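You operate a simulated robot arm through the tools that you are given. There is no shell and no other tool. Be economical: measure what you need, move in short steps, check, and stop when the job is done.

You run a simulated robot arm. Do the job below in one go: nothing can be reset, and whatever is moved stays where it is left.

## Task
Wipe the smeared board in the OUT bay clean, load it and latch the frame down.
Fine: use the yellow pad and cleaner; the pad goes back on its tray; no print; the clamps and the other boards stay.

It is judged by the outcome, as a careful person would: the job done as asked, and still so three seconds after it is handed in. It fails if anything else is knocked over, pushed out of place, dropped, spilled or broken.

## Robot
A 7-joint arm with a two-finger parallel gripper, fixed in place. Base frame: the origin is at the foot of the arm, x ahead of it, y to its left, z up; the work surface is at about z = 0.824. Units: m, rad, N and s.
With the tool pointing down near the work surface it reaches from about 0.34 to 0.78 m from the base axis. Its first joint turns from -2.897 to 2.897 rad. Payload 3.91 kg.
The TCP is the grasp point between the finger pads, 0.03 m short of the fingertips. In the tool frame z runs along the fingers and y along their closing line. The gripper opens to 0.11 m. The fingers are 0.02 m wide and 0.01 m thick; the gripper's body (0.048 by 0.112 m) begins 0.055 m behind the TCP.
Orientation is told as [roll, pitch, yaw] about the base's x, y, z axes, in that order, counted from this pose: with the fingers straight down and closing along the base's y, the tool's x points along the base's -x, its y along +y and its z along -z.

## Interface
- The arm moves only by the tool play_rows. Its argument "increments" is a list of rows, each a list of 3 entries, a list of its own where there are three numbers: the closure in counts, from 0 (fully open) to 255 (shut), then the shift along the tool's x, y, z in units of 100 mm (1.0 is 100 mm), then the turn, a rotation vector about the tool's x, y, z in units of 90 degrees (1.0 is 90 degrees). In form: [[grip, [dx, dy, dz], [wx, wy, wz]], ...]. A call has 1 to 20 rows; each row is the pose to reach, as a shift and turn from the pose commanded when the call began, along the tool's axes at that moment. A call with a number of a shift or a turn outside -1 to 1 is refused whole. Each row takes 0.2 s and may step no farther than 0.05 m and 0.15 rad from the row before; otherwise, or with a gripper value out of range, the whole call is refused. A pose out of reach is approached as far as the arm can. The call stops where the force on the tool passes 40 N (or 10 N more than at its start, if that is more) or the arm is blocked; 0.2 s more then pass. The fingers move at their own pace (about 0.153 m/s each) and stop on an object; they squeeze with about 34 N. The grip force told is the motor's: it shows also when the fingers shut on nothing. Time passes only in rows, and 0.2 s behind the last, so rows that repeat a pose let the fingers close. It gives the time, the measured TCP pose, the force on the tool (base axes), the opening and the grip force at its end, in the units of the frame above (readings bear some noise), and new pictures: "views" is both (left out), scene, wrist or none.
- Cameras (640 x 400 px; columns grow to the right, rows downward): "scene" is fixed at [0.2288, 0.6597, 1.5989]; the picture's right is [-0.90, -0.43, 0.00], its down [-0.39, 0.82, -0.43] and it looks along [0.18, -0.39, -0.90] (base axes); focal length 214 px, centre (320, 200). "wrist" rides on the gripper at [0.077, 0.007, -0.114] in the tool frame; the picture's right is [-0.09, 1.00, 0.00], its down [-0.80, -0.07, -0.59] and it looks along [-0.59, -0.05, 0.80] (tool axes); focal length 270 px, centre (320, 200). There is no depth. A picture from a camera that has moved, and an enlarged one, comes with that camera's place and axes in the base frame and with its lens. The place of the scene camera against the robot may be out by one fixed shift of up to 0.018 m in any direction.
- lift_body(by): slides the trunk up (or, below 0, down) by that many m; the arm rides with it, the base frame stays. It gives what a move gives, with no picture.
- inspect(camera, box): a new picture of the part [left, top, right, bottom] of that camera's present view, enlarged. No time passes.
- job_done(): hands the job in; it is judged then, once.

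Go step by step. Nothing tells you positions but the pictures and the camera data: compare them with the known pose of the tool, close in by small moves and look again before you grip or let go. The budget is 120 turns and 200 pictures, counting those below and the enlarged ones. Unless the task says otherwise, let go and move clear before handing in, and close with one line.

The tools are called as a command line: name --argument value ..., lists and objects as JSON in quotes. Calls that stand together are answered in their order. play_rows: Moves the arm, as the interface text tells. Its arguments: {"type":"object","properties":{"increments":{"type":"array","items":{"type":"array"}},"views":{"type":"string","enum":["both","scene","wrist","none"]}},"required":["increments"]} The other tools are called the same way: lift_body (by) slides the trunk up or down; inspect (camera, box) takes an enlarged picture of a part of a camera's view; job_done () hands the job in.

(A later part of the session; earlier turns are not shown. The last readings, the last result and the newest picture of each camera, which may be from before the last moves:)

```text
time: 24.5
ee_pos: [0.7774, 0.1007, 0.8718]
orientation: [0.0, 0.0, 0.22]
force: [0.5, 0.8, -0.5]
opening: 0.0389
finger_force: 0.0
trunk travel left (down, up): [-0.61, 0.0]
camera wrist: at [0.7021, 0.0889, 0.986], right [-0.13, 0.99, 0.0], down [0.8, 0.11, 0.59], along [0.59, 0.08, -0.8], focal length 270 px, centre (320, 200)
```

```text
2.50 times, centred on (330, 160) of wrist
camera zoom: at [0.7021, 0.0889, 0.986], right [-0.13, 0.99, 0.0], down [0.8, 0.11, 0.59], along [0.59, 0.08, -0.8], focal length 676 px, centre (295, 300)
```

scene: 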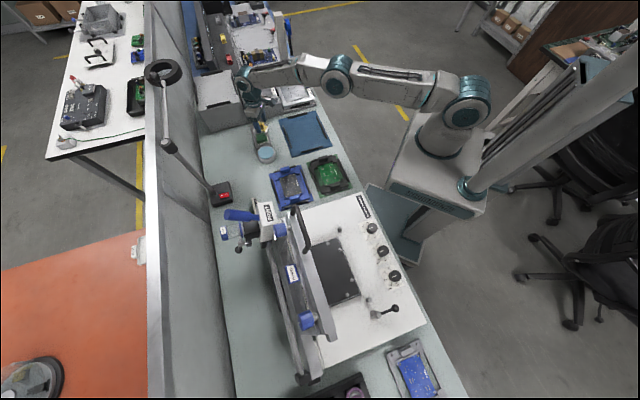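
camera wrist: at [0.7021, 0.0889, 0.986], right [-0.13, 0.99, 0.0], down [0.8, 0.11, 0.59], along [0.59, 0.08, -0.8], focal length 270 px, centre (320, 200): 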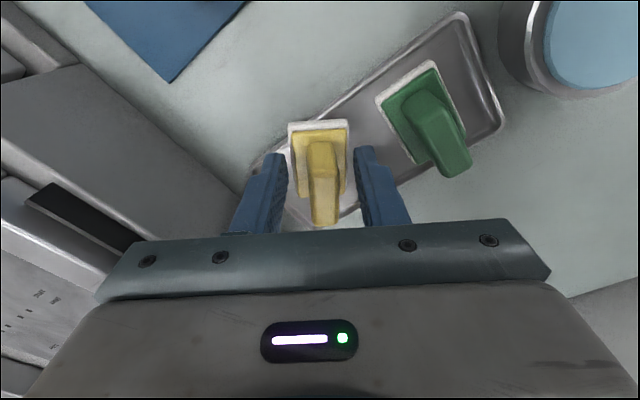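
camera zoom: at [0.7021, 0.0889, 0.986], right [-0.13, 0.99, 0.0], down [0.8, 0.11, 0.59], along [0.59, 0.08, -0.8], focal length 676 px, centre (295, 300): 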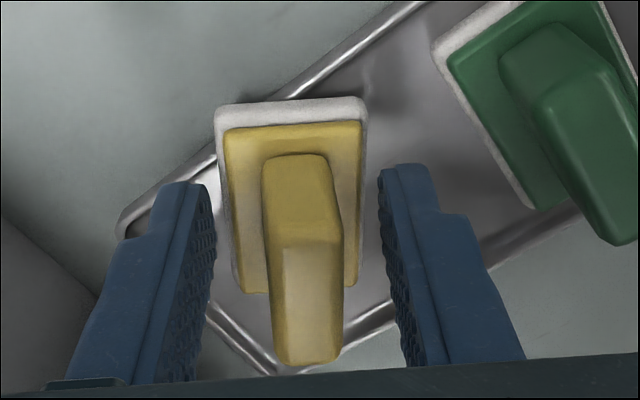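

play_rows --increments '[[255, [0, 0, 0], [0, 0, 0]], [255, [0, 0, 0], [0, 0, 0]], [255, [0, 0, 0], [0, 0, 0]], [255, [0, 0, -0.05], [0, 0, 0]], [255, [0, 0, -0.1], [0, 0, 0]]]' --views "wrist"

inspect --camera "wrist" --box '[220, 80, 440, 240]'

```text
time: 25.7
ee_pos: [0.7763, 0.1004, 0.8797]
orientation: [0.0, 0.003, 0.22]
force: [-0.7, 1.2, -0.9]
opening: 0.0148
finger_force: 34.2
trunk travel left (down, up): [-0.61, 0.0]
camera wrist: at [0.7013, 0.0892, 0.9944], right [-0.13, 0.99, 0.0], down [0.8, 0.11, 0.59], along [0.59, 0.08, -0.81], focal length 270 px, centre (320, 200)
```

wrist: 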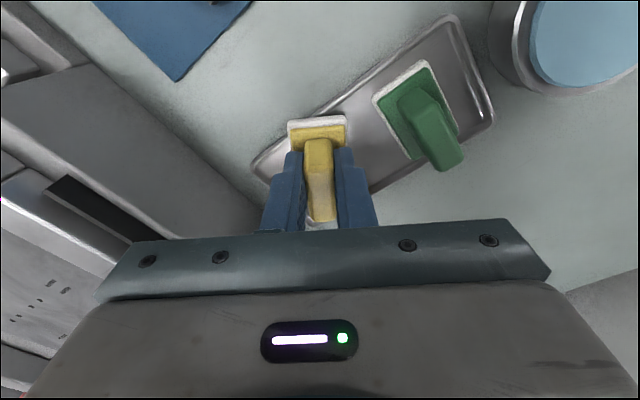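

```text
2.50 times, centred on (330, 160) of wrist
camera zoom: at [0.7013, 0.0892, 0.9944], right [-0.13, 0.99, 0.0], down [0.8, 0.11, 0.59], along [0.59, 0.08, -0.81], focal length 676 px, centre (295, 300)
```

zoom: 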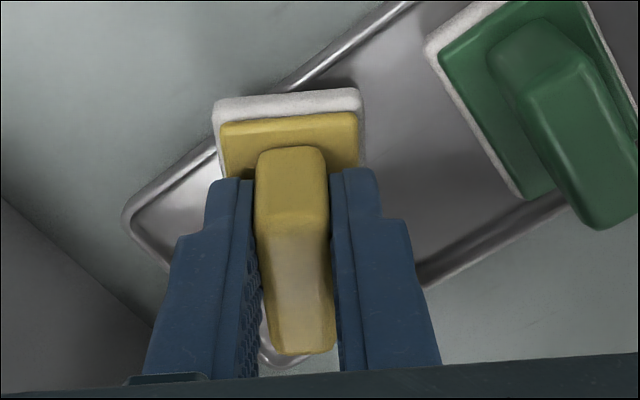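

play_rows --increments '[[255, [0, 0, -0.05], [0, 0, 0]], [255, [0, 0, -0.1], [0, 0, 0]], [255, [0, 0, -0.15], [0, 0, 0]]]' --views "wrist"

inspect --camera "wrist" --box '[220, 80, 440, 240]'

```text
time: 26.5
ee_pos: [0.7769, 0.0992, 0.8971]
orientation: [0.0, 0.0, 0.221]
force: [-0.8, 0.1, -0.5]
opening: 0.0149
finger_force: 33.5
trunk travel left (down, up): [-0.61, 0.0]
camera wrist: at [0.7019, 0.0887, 1.0112], right [-0.13, 0.99, 0.0], down [0.8, 0.11, 0.59], along [0.59, 0.08, -0.8], focal length 270 px, centre (320, 200)
```

wrist: 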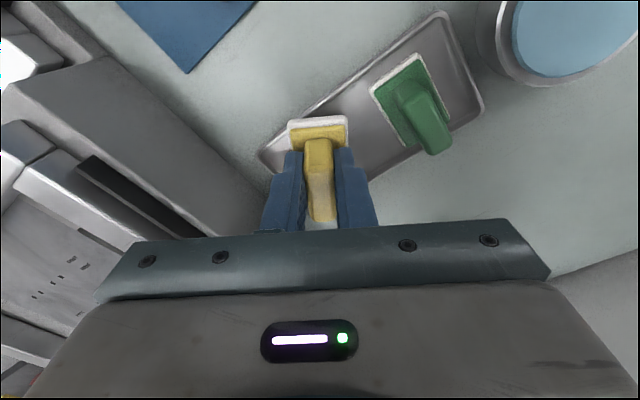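

```text
2.50 times, centred on (330, 160) of wrist
camera zoom: at [0.7019, 0.0887, 1.0112], right [-0.13, 0.99, 0.0], down [0.8, 0.11, 0.59], along [0.59, 0.08, -0.8], focal length 676 px, centre (295, 300)
```

zoom: 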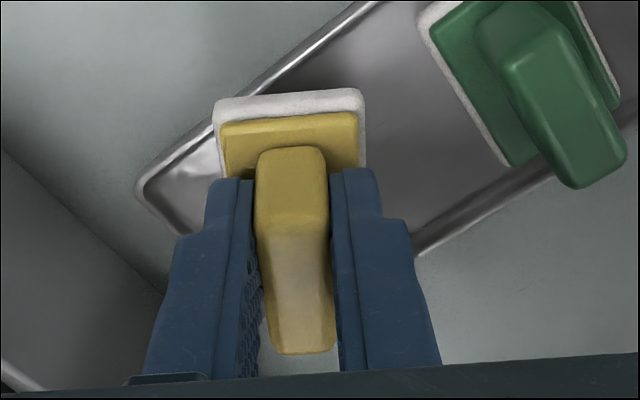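

Pad is firmly held now. Raising and moving over the cleaner.

play_rows --increments '[[255, [0, 0, -0.3], [0, 0, 0]], [255, [0, 0, -0.6], [0, 0, 0]], [255, [0.15, 0.25, -0.6], [0, 0, 0]], [255, [0.3, 0.5, -0.6], [0, 0, 0]], [255, [0.45, 0.75, -0.6], [0, 0, 0]], [255, [0.6, 1.0, -0.6], [0, 0, 0]]]' --views "none"

play_rows --increments '[[255, [0.03, 0.2, 0], [0, 0, 0]], [255, [0.066, 0.37, 0.1], [0, 0, 0]]]' --views "both"

inspect --camera "wrist" --box '[220, 80, 440, 240]'

inspect --camera "scene" --box '[230, 90, 310, 180]'

```text
time: 27.9
ee_pos: [0.6968, 0.1841, 0.9565]
orientation: [0.0, -0.002, 0.224]
force: [0.0, -0.4, -1.2]
opening: 0.015
finger_force: 33.7
trunk travel left (down, up): [-0.61, 0.0]
```

```text
time: 28.5
ee_pos: [0.6834, 0.2193, 0.9463]
orientation: [0.001, 0.0, 0.22]
force: [-0.4, -0.2, -0.2]
opening: 0.015
finger_force: 34.0
trunk travel left (down, up): [-0.61, 0.0]
camera wrist: at [0.6068, 0.2089, 1.0602], right [-0.13, 0.99, 0.0], down [0.8, 0.11, 0.59], along [0.59, 0.08, -0.8], focal length 270 px, centre (320, 200)
```

scene: 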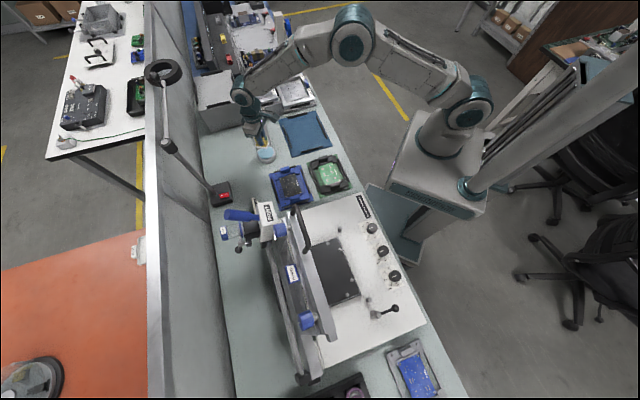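
wrist: 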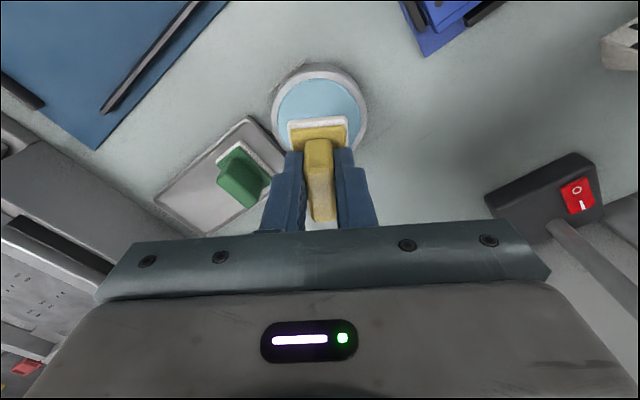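

```text
2.50 times, centred on (330, 160) of wrist
camera zoom: at [0.6068, 0.2089, 1.0602], right [-0.13, 0.99, 0.0], down [0.8, 0.11, 0.59], along [0.59, 0.08, -0.8], focal length 676 px, centre (295, 300)
```

zoom: 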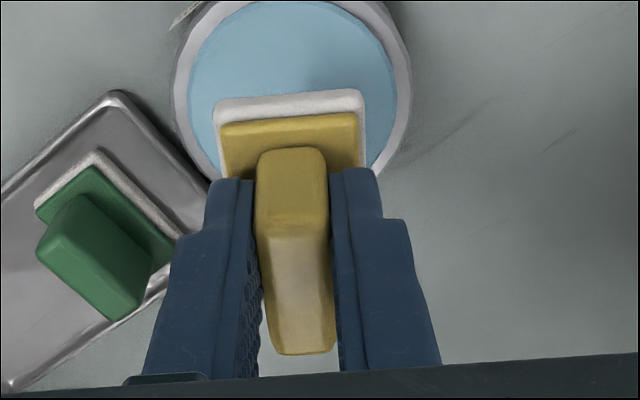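

```text
4.44 times, centred on (270, 135) of scene
camera zoom: at [0.2288, 0.6597, 1.5989], right [-0.9, -0.43, 0.0], down [-0.39, 0.82, -0.43], along [0.18, -0.39, -0.9], focal length 953 px, centre (542, 489)
```

zoom: 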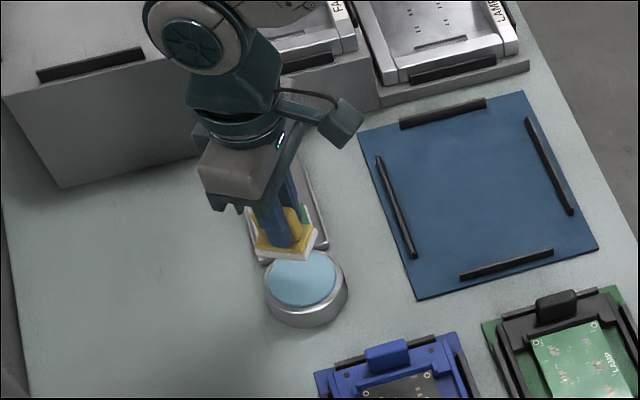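

play_rows --increments '[[255, [0.06, 0, 0.15], [0, 0, 0]], [255, [0.11, 0, 0.3], [0, 0, 0]], [255, [0.11, 0, 0.42], [0, 0, 0]]]' --views "wrist"

inspect --camera "scene" --box '[240, 100, 300, 170]'

```text
time: 29.3
ee_pos: [0.6715, 0.2172, 0.9047]
orientation: [0.001, -0.001, 0.22]
force: [-0.1, 0.4, -1.0]
opening: 0.0149
finger_force: 33.5
trunk travel left (down, up): [-0.61, 0.0]
camera wrist: at [0.5962, 0.2056, 1.0181], right [-0.13, 0.99, 0.0], down [0.8, 0.11, 0.59], along [0.59, 0.08, -0.8], focal length 270 px, centre (320, 200)
```

wrist: 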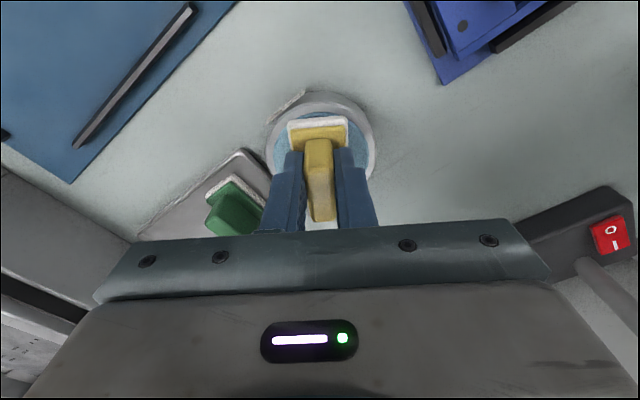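

```text
5.71 times, centred on (270, 135) of scene
camera zoom: at [0.2288, 0.6597, 1.5989], right [-0.9, -0.43, 0.0], down [-0.39, 0.82, -0.43], along [0.18, -0.39, -0.9], focal length 1226 px, centre (606, 571)
```

zoom: 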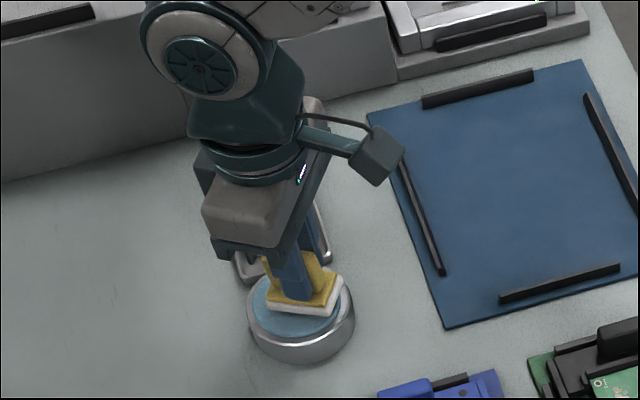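

play_rows --increments '[[255, [0, 0, 0.03], [0, 0, 0]], [255, [0, 0, 0.06], [0, 0, 0]]]' --views "none"

play_rows --increments '[[255, [0, 0, 0.02], [0, 0, 0]], [255, [0, 0, 0.04], [0, 0, 0]]]' --views "none"

```text
time: 29.9
ee_pos: [0.672, 0.2157, 0.8998]
orientation: [-0.001, -0.002, 0.219]
force: [-0.2, 0.0, 3.7]
opening: 0.0149
finger_force: 33.7
trunk travel left (down, up): [-0.61, 0.0]
```

```text
time: 30.5
ee_pos: [0.6718, 0.2171, 0.8998]
orientation: [0.001, -0.007, 0.22]
force: [-1.1, -1.4, 23.5]
opening: 0.0151
finger_force: 34.1
trunk travel left (down, up): [-0.61, 0.0]
```

Contact on the cleaner sponge with 23 N. Lifting and moving toward the LAMP board.

play_rows --increments '[[255, [0, 0, -0.2], [0, 0, 0]], [255, [0, 0, -0.5], [0, 0, 0]], [255, [0, 0, -0.8], [0, 0, 0]]]' --views "both"

inspect --camera "scene" --box '[240, 100, 300, 170]'

```text
time: 31.3
ee_pos: [0.6708, 0.2165, 0.9763]
orientation: [0.0, 0.002, 0.221]
force: [0.4, -0.1, -0.2]
opening: 0.0149
finger_force: 34.1
trunk travel left (down, up): [-0.61, 0.0]
camera wrist: at [0.5948, 0.2052, 1.0895], right [-0.13, 0.99, 0.0], down [0.8, 0.11, 0.59], along [0.59, 0.08, -0.8], focal length 270 px, centre (320, 200)
```

scene: 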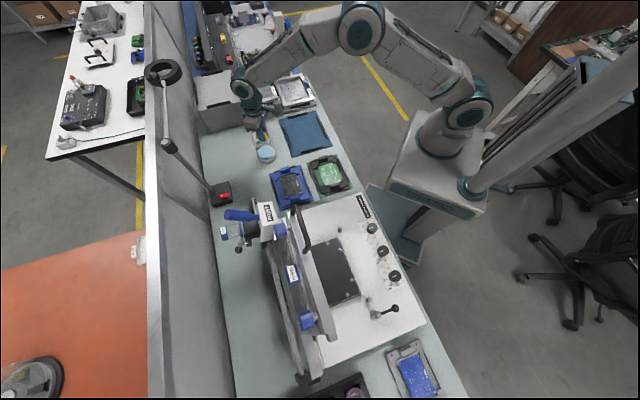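
wrist: 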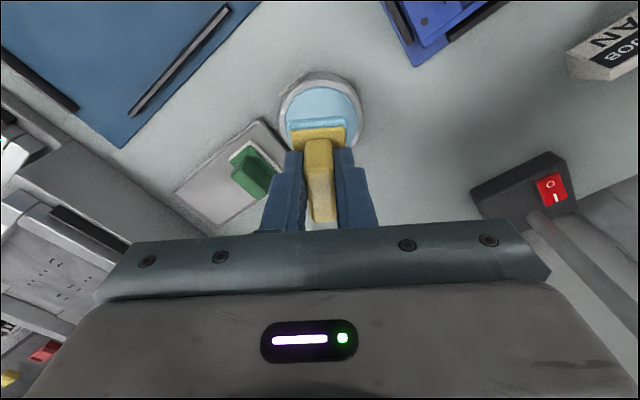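

```text
5.71 times, centred on (270, 135) of scene
camera zoom: at [0.2288, 0.6597, 1.5989], right [-0.9, -0.43, 0.0], down [-0.39, 0.82, -0.43], along [0.18, -0.39, -0.9], focal length 1226 px, centre (606, 571)
```

zoom: 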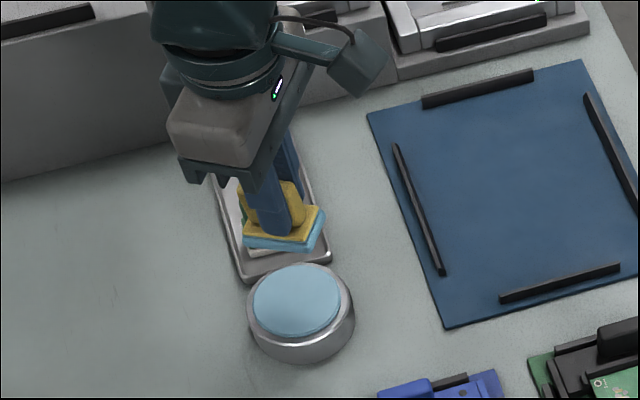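

Felt is now blue – loaded with cleaner. Moving over the LAMP board with yaw aligned to the bench (45°).

play_rows --increments '[[255, [0.25, 0, 0], [0, 0, -0.09]], [255, [0.5, 0, 0], [0, 0, -0.18]], [255, [0.75, 0, 0], [0, 0, -0.27]], [255, [1.0, 0, 0], [0, 0, -0.36]]]' --views "none"

play_rows --increments '[[255, [0.33, 0.33, 0], [0, 0, 0]], [255, [0.66, 0.63, 0], [0, 0, 0]]]' --views "none"

play_rows --increments '[[255, [0.33, 0.33, 0], [0, 0, 0]], [255, [0.66, 0.6, 0], [0, 0, 0]]]' --views "both"

inspect --camera "wrist" --box '[200, 0, 460, 240]'

inspect --camera "scene" --box '[270, 130, 380, 220]'

```text
time: 32.3
ee_pos: [0.5742, 0.1954, 0.9762]
orientation: [0.001, -0.001, 0.788]
force: [0.1, 0.8, -1.1]
opening: 0.0145
finger_force: 34.3
trunk travel left (down, up): [-0.61, 0.0]
```

```text
time: 32.9
ee_pos: [0.4813, 0.1924, 0.9768]
orientation: [-0.003, -0.001, 0.787]
force: [0.2, 0.7, 0.1]
opening: 0.0148
finger_force: 33.4
trunk travel left (down, up): [-0.61, 0.0]
```

```text
time: 33.5
ee_pos: [0.3937, 0.1886, 0.9756]
orientation: [0.001, -0.001, 0.786]
force: [0.0, -0.6, -0.1]
opening: 0.015
finger_force: 34.7
trunk travel left (down, up): [-0.61, 0.0]
camera wrist: at [0.3344, 0.1375, 1.0891], right [-0.64, 0.77, 0.0], down [0.62, 0.52, 0.59], along [0.46, 0.38, -0.8], focal length 270 px, centre (320, 200)
```

scene: 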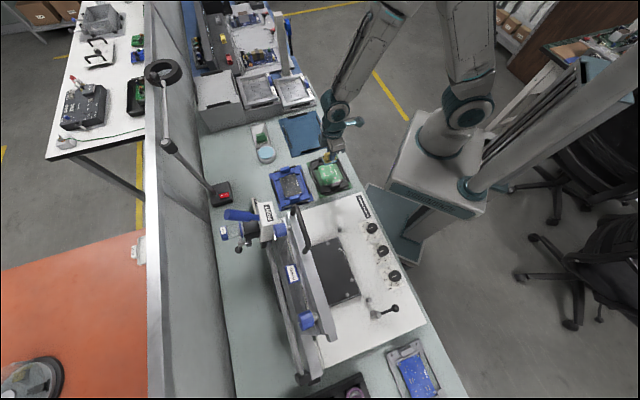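
wrist: 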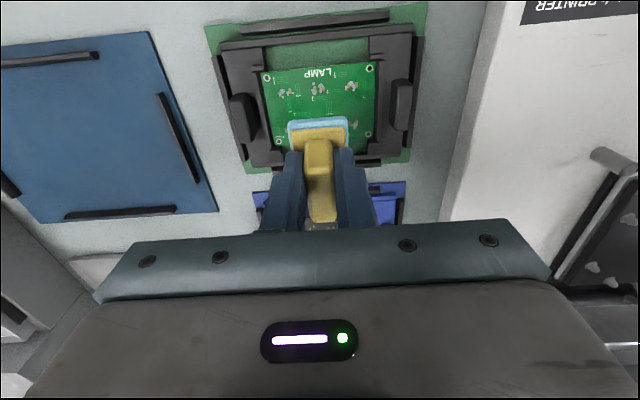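

```text
1.67 times, centred on (330, 120) of wrist
camera zoom: at [0.3344, 0.1375, 1.0891], right [-0.64, 0.77, 0.0], down [0.62, 0.52, 0.59], along [0.46, 0.38, -0.8], focal length 450 px, centre (303, 333)
```

zoom: 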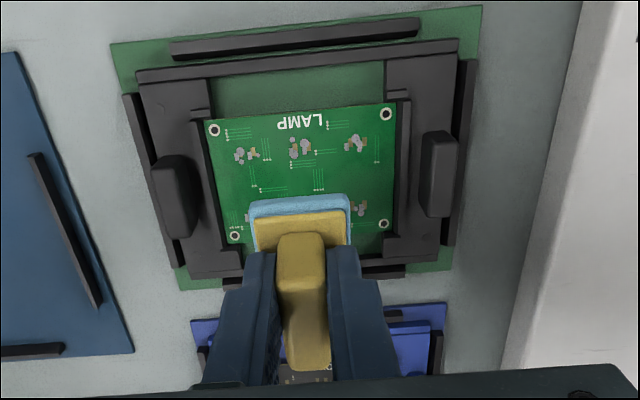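

```text
4.44 times, centred on (325, 175) of scene
camera zoom: at [0.2288, 0.6597, 1.5989], right [-0.9, -0.43, 0.0], down [-0.39, 0.82, -0.43], along [0.18, -0.39, -0.9], focal length 953 px, centre (298, 311)
```

zoom: 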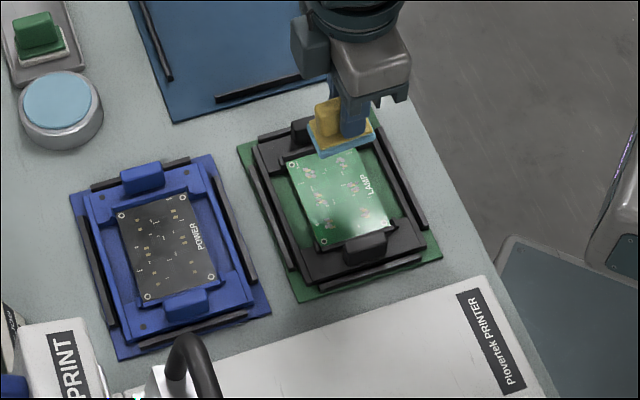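

Board centre ≈(0.395, 0.189), aligned with the pad. Lowering to contact gently.

play_rows --increments '[[255, [0, 0, 0.3], [0, 0, 0]], [255, [0, 0, 0.6], [0, 0, 0]], [255, [0, 0, 0.75], [0, 0, 0]]]' --views "both"

inspect --camera "scene" --box '[270, 130, 380, 220]'

inspect --camera "wrist" --box '[200, 40, 440, 240]'

```text
time: 34.3
ee_pos: [0.3944, 0.1881, 0.8993]
orientation: [-0.001, 0.0, 0.786]
force: [-1.0, 0.2, -0.5]
opening: 0.0151
finger_force: 34.3
trunk travel left (down, up): [-0.61, 0.0]
camera wrist: at [0.3359, 0.1383, 1.014], right [-0.64, 0.77, 0.0], down [0.62, 0.52, 0.59], along [0.46, 0.38, -0.8], focal length 270 px, centre (320, 200)
```

scene: 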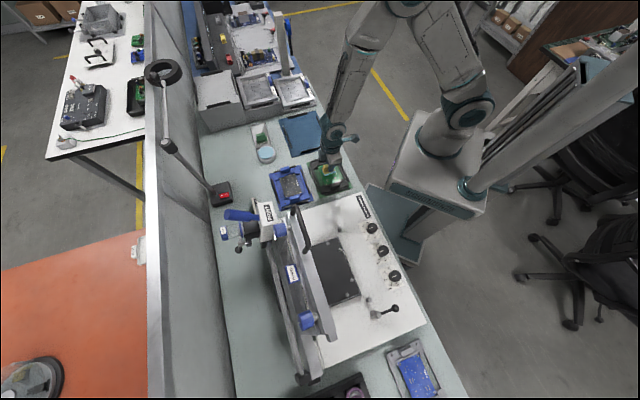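
wrist: 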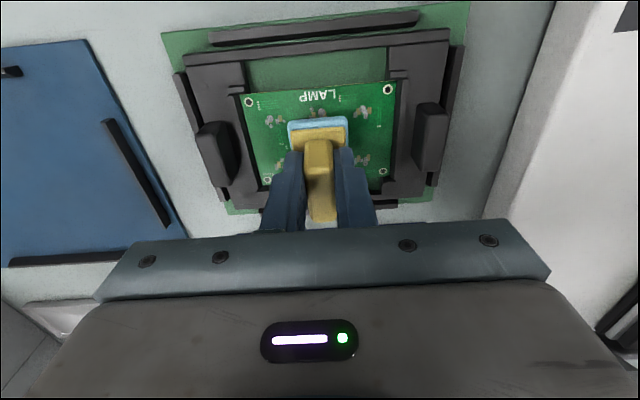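

```text
4.44 times, centred on (325, 175) of scene
camera zoom: at [0.2288, 0.6597, 1.5989], right [-0.9, -0.43, 0.0], down [-0.39, 0.82, -0.43], along [0.18, -0.39, -0.9], focal length 953 px, centre (298, 311)
```

zoom: 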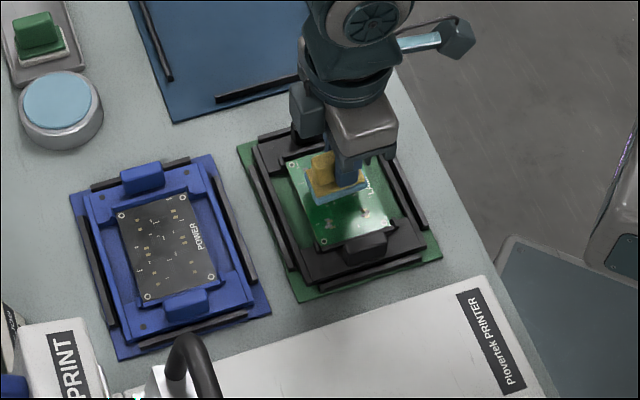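

```text
2.00 times, centred on (320, 140) of wrist
camera zoom: at [0.3359, 0.1383, 1.014], right [-0.64, 0.77, 0.0], down [0.62, 0.52, 0.59], along [0.46, 0.38, -0.8], focal length 541 px, centre (320, 320)
```

zoom: 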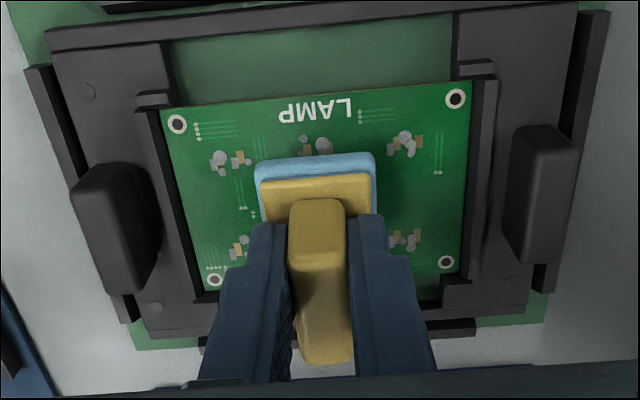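

play_rows --increments '[[255, [0.05, 0, 0.05], [0, 0, 0]], [255, [0.06, 0, 0.1], [0, 0, 0]]]' --views "none"

play_rows --increments '[[255, [0, 0, 0.03], [0, 0, 0]], [255, [0, 0, 0.06], [0, 0, 0]]]' --views "none"

```text
time: 34.9
ee_pos: [0.3887, 0.1836, 0.8902]
orientation: [0.001, 0.0, 0.787]
force: [-0.6, 0.1, -0.9]
opening: 0.015
finger_force: 34.0
trunk travel left (down, up): [-0.61, 0.0]
```

```text
time: 35.5
ee_pos: [0.3906, 0.1851, 0.8841]
orientation: [-0.001, -0.003, 0.787]
force: [-0.8, -0.2, 17.9]
opening: 0.0152
finger_force: 34.2
trunk travel left (down, up): [-0.61, 0.0]
```

Contact made (18 N). Easing a little and wiping in overlapping strokes.

play_rows --increments '[[255, [0.02, 0.1, -0.01], [0, 0, 0]], [255, [0.02, 0.2, -0.01], [0, 0, 0]], [255, [0.02, 0.28, -0.01], [0, 0, 0]], [255, [0.02, 0.14, -0.01], [0, 0, 0]], [255, [0.02, 0, -0.01], [0, 0, 0]], [255, [0.02, -0.14, -0.01], [0, 0, 0]], [255, [0.02, -0.28, -0.01], [0, 0, 0]], [255, [0.02, -0.14, -0.01], [0, 0, 0]], [255, [0.02, 0, -0.01], [0, 0, 0]], [255, [0.02, 0.14, -0.01], [0, 0, 0]], [255, [0.02, 0.28, -0.01], [0, 0, 0]], [255, [-0.14, 0.28, -0.01], [0, 0, 0]], [255, [-0.14, 0.14, -0.01], [0, 0, 0]], [255, [-0.14, 0, -0.01], [0, 0, 0]], [255, [-0.14, -0.14, -0.01], [0, 0, 0]], [255, [-0.14, -0.28, -0.01], [0, 0, 0]], [255, [-0.14, -0.14, -0.01], [0, 0, 0]], [255, [-0.14, 0, -0.01], [0, 0, 0]], [255, [-0.14, 0.14, -0.01], [0, 0, 0]], [255, [-0.14, 0.28, -0.01], [0, 0, 0]]]' --views "both"

inspect --camera "wrist" --box '[180, 40, 420, 240]'

inspect --camera "scene" --box '[270, 130, 380, 220]'

```text
time: 39.7
ee_pos: [0.3799, 0.2137, 0.8859]
orientation: [0.0, -0.001, 0.786]
force: [-0.3, -0.3, 5.5]
opening: 0.0148
finger_force: 34.0
trunk travel left (down, up): [-0.61, 0.0]
camera wrist: at [0.3209, 0.1636, 0.999], right [-0.64, 0.77, 0.0], down [0.62, 0.52, 0.59], along [0.46, 0.38, -0.8], focal length 270 px, centre (320, 200)
```

scene: 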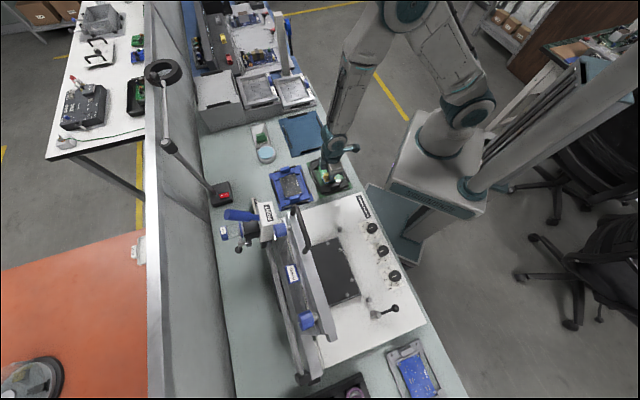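
wrist: 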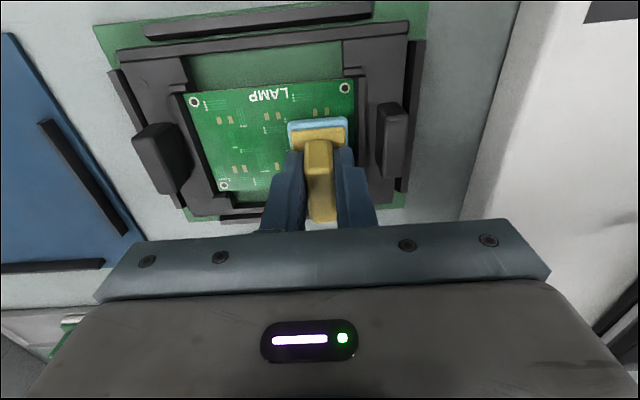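

```text
2.00 times, centred on (300, 140) of wrist
camera zoom: at [0.3209, 0.1636, 0.999], right [-0.64, 0.77, 0.0], down [0.62, 0.52, 0.59], along [0.46, 0.38, -0.8], focal length 541 px, centre (360, 320)
```

zoom: 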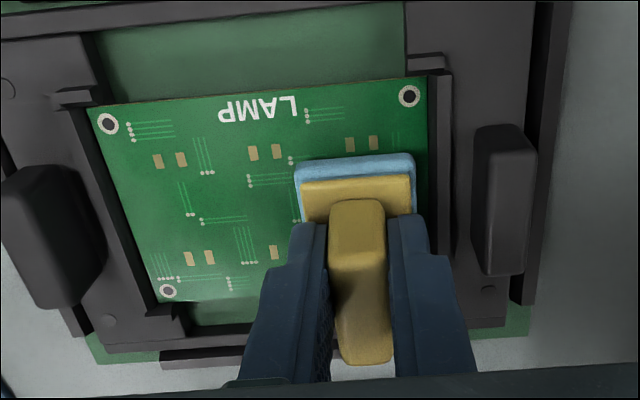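

```text
4.44 times, centred on (325, 175) of scene
camera zoom: at [0.2288, 0.6597, 1.5989], right [-0.9, -0.43, 0.0], down [-0.39, 0.82, -0.43], along [0.18, -0.39, -0.9], focal length 953 px, centre (298, 311)
```

zoom: 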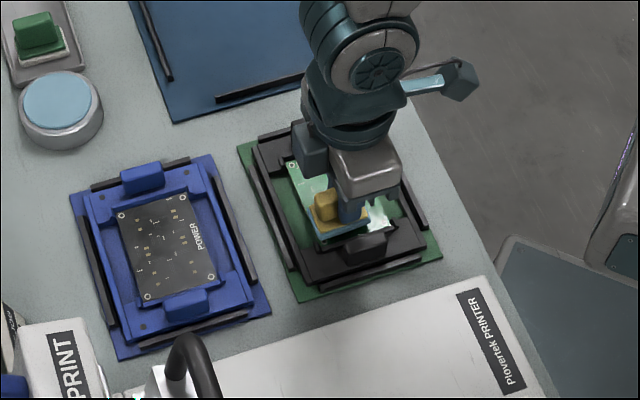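

Smears are gone where visible. Lifting to verify the whole board.

play_rows --increments '[[255, [0, 0, -0.3], [0, 0, 0]], [255, [0, 0, -0.6], [0, 0, 0]], [255, [0, -0.4, -0.9], [0, 0, 0]], [255, [0, -0.8, -1.0], [0, 0, 0]]]' --views "wrist"

inspect --camera "wrist" --box '[250, 0, 470, 200]'

inspect --camera "scene" --box '[270, 130, 380, 220]'

```text
time: 40.7
ee_pos: [0.4366, 0.1569, 0.9862]
orientation: [0.0, -0.001, 0.784]
force: [0.1, -0.4, -0.9]
opening: 0.015
finger_force: 34.1
trunk travel left (down, up): [-0.61, 0.0]
camera wrist: at [0.3785, 0.1062, 1.0994], right [-0.64, 0.77, 0.0], down [0.62, 0.52, 0.59], along [0.46, 0.38, -0.8], focal length 270 px, centre (320, 200)
```

wrist: 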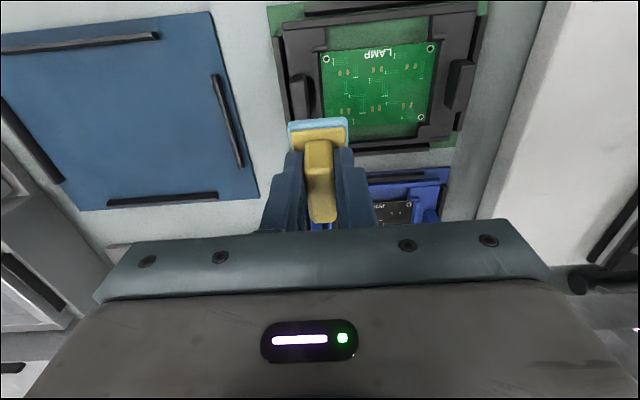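

```text
2.00 times, centred on (360, 100) of wrist
camera zoom: at [0.3785, 0.1062, 1.0994], right [-0.64, 0.77, 0.0], down [0.62, 0.52, 0.59], along [0.46, 0.38, -0.8], focal length 541 px, centre (240, 400)
```

zoom: 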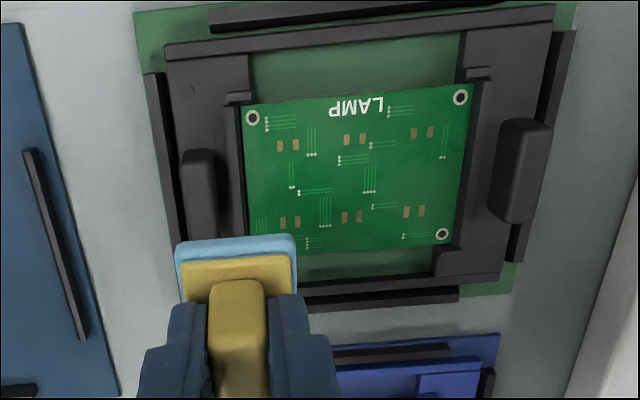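

```text
4.44 times, centred on (325, 175) of scene
camera zoom: at [0.2288, 0.6597, 1.5989], right [-0.9, -0.43, 0.0], down [-0.39, 0.82, -0.43], along [0.18, -0.39, -0.9], focal length 953 px, centre (298, 311)
```

zoom: 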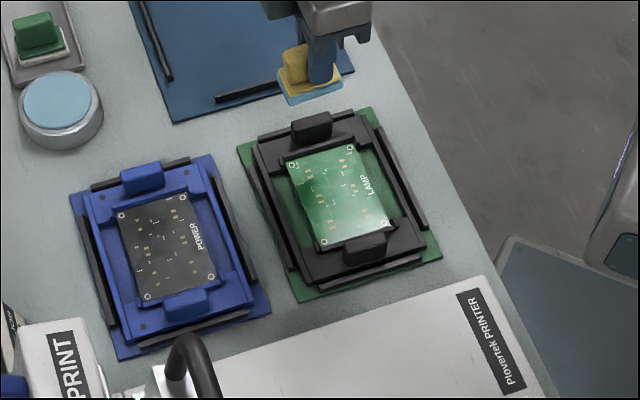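

Board is clean everywhere. Taking the pad back to its tray.

play_rows --increments '[[255, [-0.23, -0.31, 0], [0, 0, 0]], [255, [-0.46, -0.62, 0], [0, 0, 0]], [255, [-0.695, -0.93, 0], [0, 0, 0]]]' --views "none"

play_rows --increments '[[255, [-0.23, -0.31, 0], [0, 0, 0]], [255, [-0.46, -0.62, 0], [0, 0, 0]], [255, [-0.695, -0.93, 0], [0, 0, 0]]]' --views "none"

play_rows --increments '[[255, [-0.23, -0.31, 0.1], [0, 0, 0]], [255, [-0.46, -0.62, 0.2], [0, 0, 0]], [255, [-0.695, -0.93, 0.3], [0, 0, 0]], [255, [-0.695, -0.93, 0.3], [0, 0, 0]]]' --views "both"

inspect --camera "wrist" --box '[220, 60, 440, 240]'

inspect --camera "scene" --box '[230, 80, 300, 165]'

```text
time: 41.5
ee_pos: [0.5532, 0.1401, 0.9857]
orientation: [0.0, -0.001, 0.785]
force: [-0.9, 0.3, -0.7]
opening: 0.0149
finger_force: 34.3
trunk travel left (down, up): [-0.61, 0.0]
```

```text
time: 42.3
ee_pos: [0.6667, 0.1254, 0.9849]
orientation: [0.0, 0.003, 0.787]
force: [0.4, -0.9, -0.2]
opening: 0.0149
finger_force: 33.7
trunk travel left (down, up): [-0.61, 0.0]
```

```text
time: 43.3
ee_pos: [0.7814, 0.1078, 0.955]
orientation: [0.0, 0.002, 0.786]
force: [0.5, 0.4, 0.4]
opening: 0.0149
finger_force: 34.1
trunk travel left (down, up): [-0.61, 0.0]
camera wrist: at [0.7229, 0.0577, 1.0692], right [-0.64, 0.77, 0.0], down [0.62, 0.52, 0.59], along [0.45, 0.38, -0.8], focal length 270 px, centre (320, 200)
```

scene: 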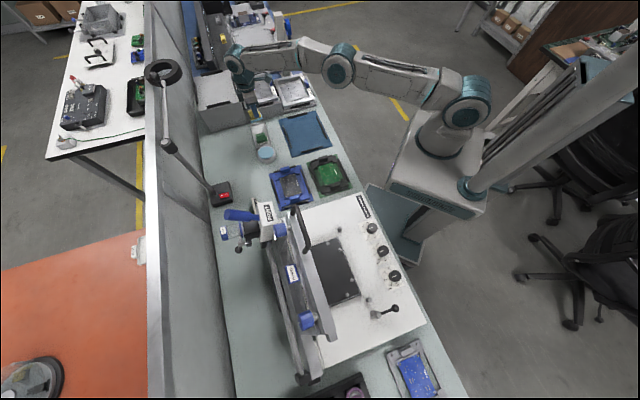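
wrist: 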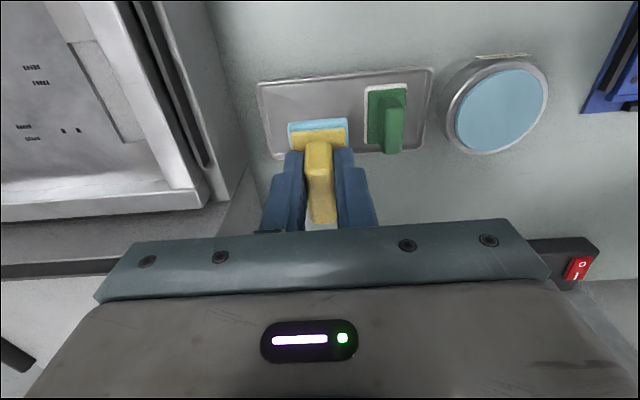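

```text
2.22 times, centred on (330, 150) of wrist
camera zoom: at [0.7229, 0.0577, 1.0692], right [-0.64, 0.77, 0.0], down [0.62, 0.52, 0.59], along [0.45, 0.38, -0.8], focal length 601 px, centre (298, 311)
```

zoom: 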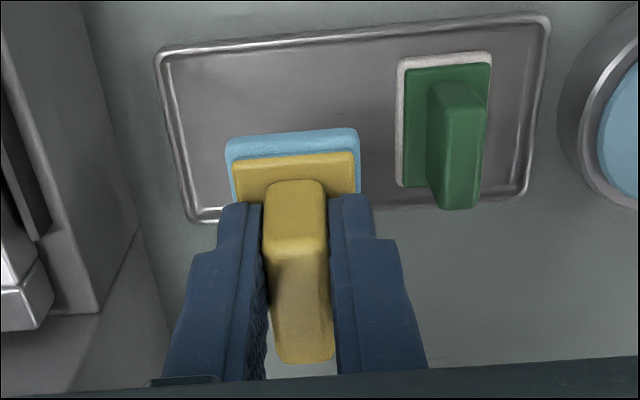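

```text
4.71 times, centred on (265, 122) of scene
camera zoom: at [0.2288, 0.6597, 1.5989], right [-0.9, -0.43, 0.0], down [-0.39, 0.82, -0.43], along [0.18, -0.39, -0.9], focal length 1009 px, centre (579, 565)
```

zoom: 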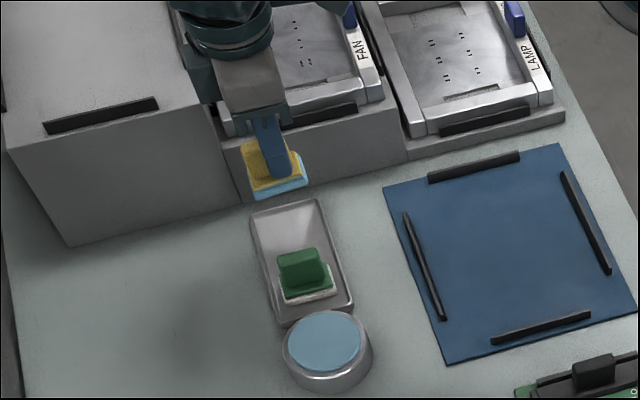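

play_rows --increments '[[255, [-0.07, 0.05, 0.2], [0, 0, 0]], [255, [-0.07, 0.05, 0.45], [0, 0, 0]], [255, [-0.07, 0.05, 0.65], [0, 0, 0]], [255, [-0.07, 0.05, 0.65], [0, 0, 0]]]' --views "both"

inspect --camera "wrist" --box '[220, 60, 440, 240]'

inspect --camera "scene" --box '[235, 95, 295, 165]'

```text
time: 44.3
ee_pos: [0.7817, 0.1161, 0.8893]
orientation: [-0.002, -0.002, 0.785]
force: [0.5, -0.1, -0.4]
opening: 0.0147
finger_force: 33.8
trunk travel left (down, up): [-0.61, 0.0]
camera wrist: at [0.7228, 0.0651, 1.0038], right [-0.64, 0.77, 0.0], down [0.62, 0.52, 0.59], along [0.46, 0.38, -0.8], focal length 270 px, centre (320, 200)
```

scene: 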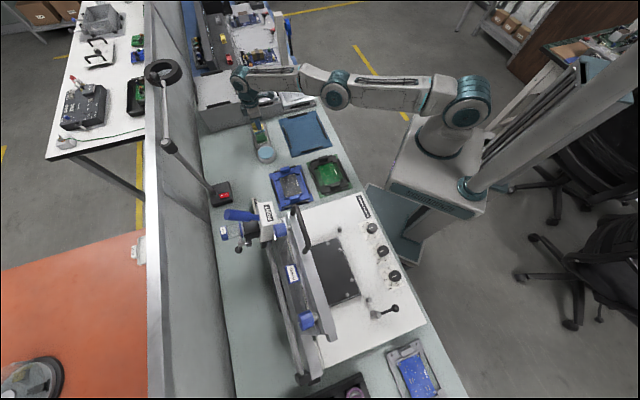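
wrist: 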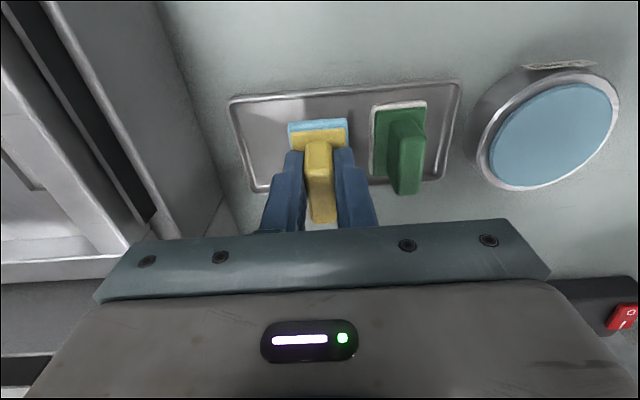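

```text
2.22 times, centred on (330, 150) of wrist
camera zoom: at [0.7228, 0.0651, 1.0038], right [-0.64, 0.77, 0.0], down [0.62, 0.52, 0.59], along [0.46, 0.38, -0.8], focal length 601 px, centre (298, 311)
```

zoom: 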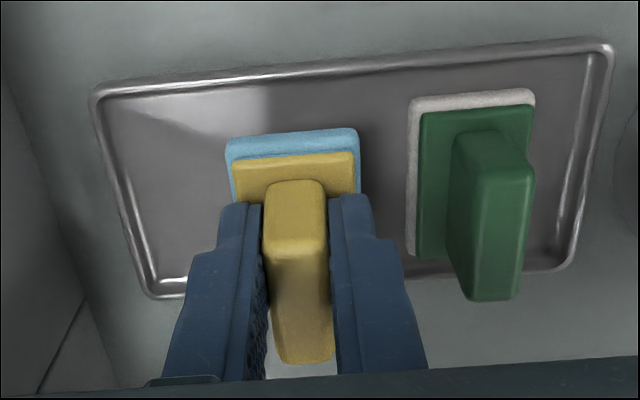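

```text
5.71 times, centred on (265, 130) of scene
camera zoom: at [0.2288, 0.6597, 1.5989], right [-0.9, -0.43, 0.0], down [-0.39, 0.82, -0.43], along [0.18, -0.39, -0.9], focal length 1226 px, centre (634, 600)
```

zoom: 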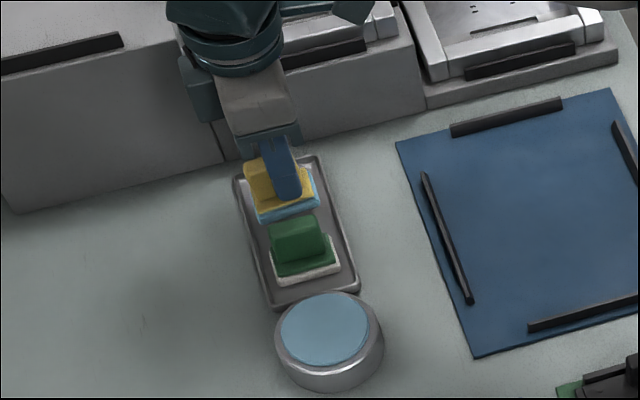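

Aligned with the green pad's row on the tray. Setting it down.

play_rows --increments '[[255, [0, 0, 0.06], [0, 0, 0]], [255, [0, 0, 0.12], [0, 0, 0]], [255, [0, 0, 0.16], [0, 0, 0]]]' --views "none"

play_rows --increments '[[255, [0, 0, 0.02], [0, 0, 0]], [255, [0, 0, 0.02], [0, 0, 0]]]' --views "wrist"

```text
time: 45.1
ee_pos: [0.7794, 0.1143, 0.8744]
orientation: [-0.001, 0.0, 0.786]
force: [-0.1, -0.4, -0.7]
opening: 0.015
finger_force: 34.1
out of reach, approached as far as the arm can: row 2, 3
trunk travel left (down, up): [-0.61, 0.0]
```

```text
time: 45.7
ee_pos: [0.7804, 0.1162, 0.8733]
orientation: [-0.001, 0.0, 0.784]
force: [0.4, -0.2, 3.6]
opening: 0.0149
finger_force: 34.0
trunk travel left (down, up): [-0.61, 0.0]
camera wrist: at [0.7208, 0.065, 0.9872], right [-0.64, 0.77, 0.0], down [0.61, 0.52, 0.6], along [0.46, 0.38, -0.8], focal length 270 px, centre (320, 200)
```

wrist: 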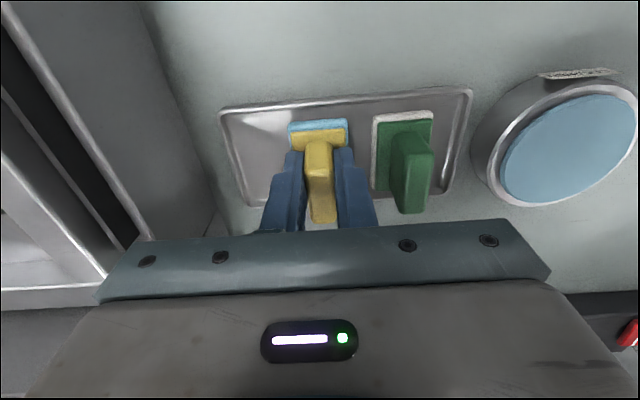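

play_rows --increments '[[175, [0, 0, 0], [0, 0, 0]], [175, [0, 0, 0], [0, 0, 0]], [175, [0, 0, -0.2], [0, 0, 0]], [175, [0, 0, -0.5], [0, 0, 0]], [175, [0, 0, -0.9], [0, 0, 0]]]' --views "both"

inspect --camera "wrist" --box '[220, 40, 440, 200]'

```text
time: 46.9
ee_pos: [0.7793, 0.1161, 0.9619]
orientation: [0.0, 0.0, 0.785]
force: [0.3, 1.0, -0.6]
opening: 0.0343
finger_force: 0.1
trunk travel left (down, up): [-0.61, 0.0]
camera wrist: at [0.7199, 0.0652, 1.0761], right [-0.64, 0.77, 0.0], down [0.62, 0.52, 0.59], along [0.46, 0.38, -0.8], focal length 270 px, centre (320, 200)
```

scene: 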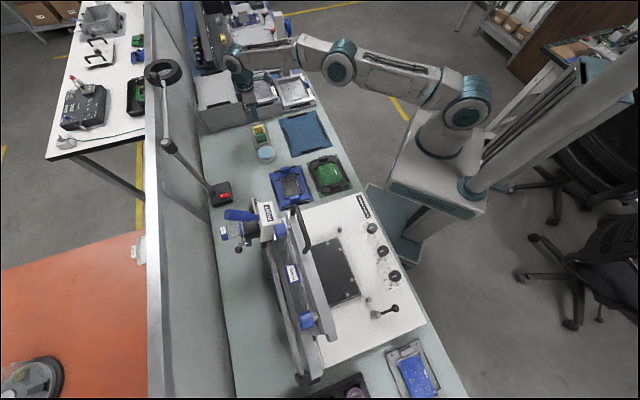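
wrist: 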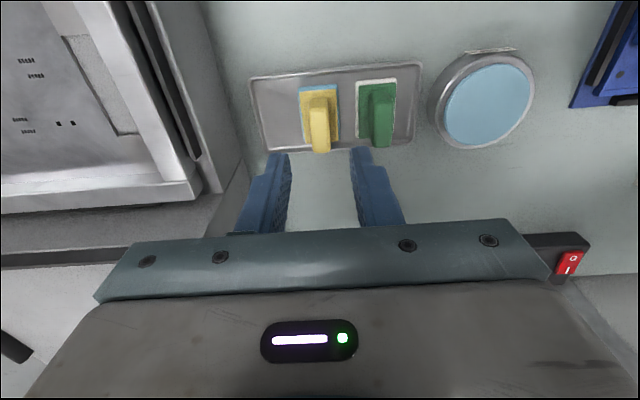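

```text
2.50 times, centred on (330, 120) of wrist
camera zoom: at [0.7199, 0.0652, 1.0761], right [-0.64, 0.77, 0.0], down [0.62, 0.52, 0.59], along [0.46, 0.38, -0.8], focal length 676 px, centre (295, 400)
```

zoom: 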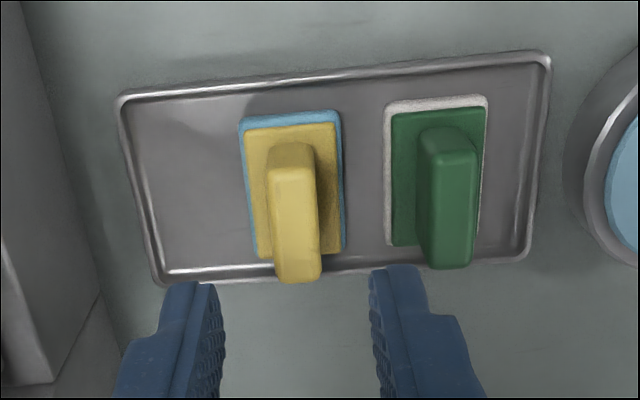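

Pad is back on its tray. Now going to the LAMP carrier's nearer-left tab (≈(0.44, 0.145)) to examine it.

play_rows --increments '[[130, [0.23, 0.28, -0.1], [0, 0, 0]], [130, [0.46, 0.56, -0.2], [0, 0, 0]], [130, [0.73, 0.867, -0.3], [0, 0, 0]]]' --views "none"

play_rows --increments '[[130, [0.23, 0.28, 0], [0, 0, 0]], [130, [0.46, 0.56, 0], [0, 0, 0]], [130, [0.73, 0.867, 0], [0, 0, 0]]]' --views "none"

play_rows --increments '[[130, [0.23, 0.28, 0.1], [0, 0, 0]], [130, [0.46, 0.56, 0.2], [0, 0, 0]], [130, [0.73, 0.867, 0.3], [0, 0, 0]]]' --views "wrist"

inspect --camera "wrist" --box '[230, 0, 510, 200]'

inspect --camera "scene" --box '[300, 140, 360, 210]'

```text
time: 47.7
ee_pos: [0.6653, 0.1267, 0.9934]
orientation: [-0.002, -0.002, 0.787]
force: [1.0, -0.1, 0.1]
opening: 0.054
finger_force: 0.0
trunk travel left (down, up): [-0.61, 0.0]
```

```text
time: 48.5
ee_pos: [0.5512, 0.1348, 0.9937]
orientation: [-0.002, -0.001, 0.785]
force: [-0.6, -0.3, -0.6]
opening: 0.0541
finger_force: 0.0
trunk travel left (down, up): [-0.61, 0.0]
```

```text
time: 49.3
ee_pos: [0.4392, 0.1454, 0.9627]
orientation: [0.0, -0.002, 0.786]
force: [0.3, 0.0, -0.2]
opening: 0.0542
finger_force: 0.1
trunk travel left (down, up): [-0.61, 0.0]
camera wrist: at [0.3808, 0.0949, 1.0774], right [-0.64, 0.77, 0.0], down [0.62, 0.52, 0.6], along [0.46, 0.38, -0.8], focal length 270 px, centre (320, 200)
```

wrist: 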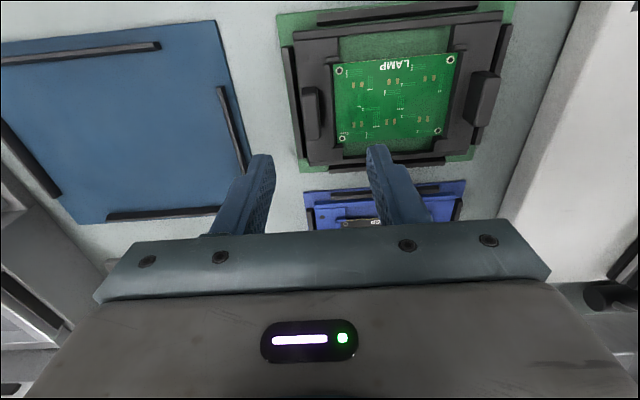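

```text
2.00 times, centred on (370, 100) of wrist
camera zoom: at [0.3808, 0.0949, 1.0774], right [-0.64, 0.77, 0.0], down [0.62, 0.52, 0.6], along [0.46, 0.38, -0.8], focal length 541 px, centre (220, 400)
```

zoom: 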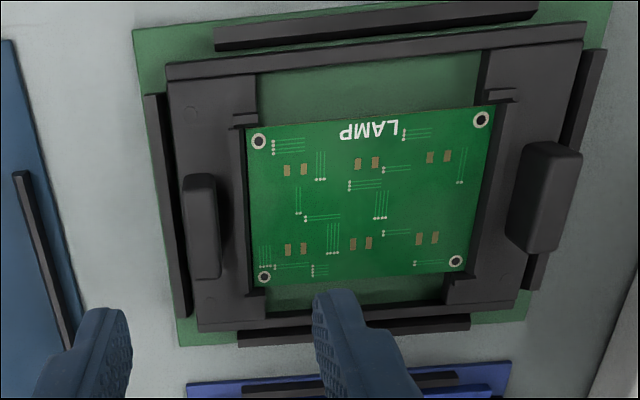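

```text
5.71 times, centred on (330, 175) of scene
camera zoom: at [0.2288, 0.6597, 1.5989], right [-0.9, -0.43, 0.0], down [-0.39, 0.82, -0.43], along [0.18, -0.39, -0.9], focal length 1226 px, centre (263, 343)
```

zoom: 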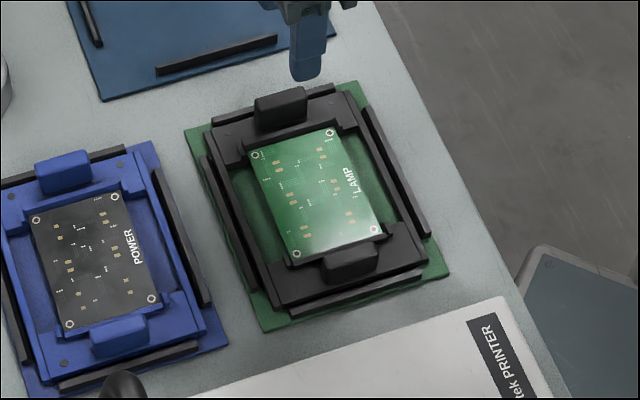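

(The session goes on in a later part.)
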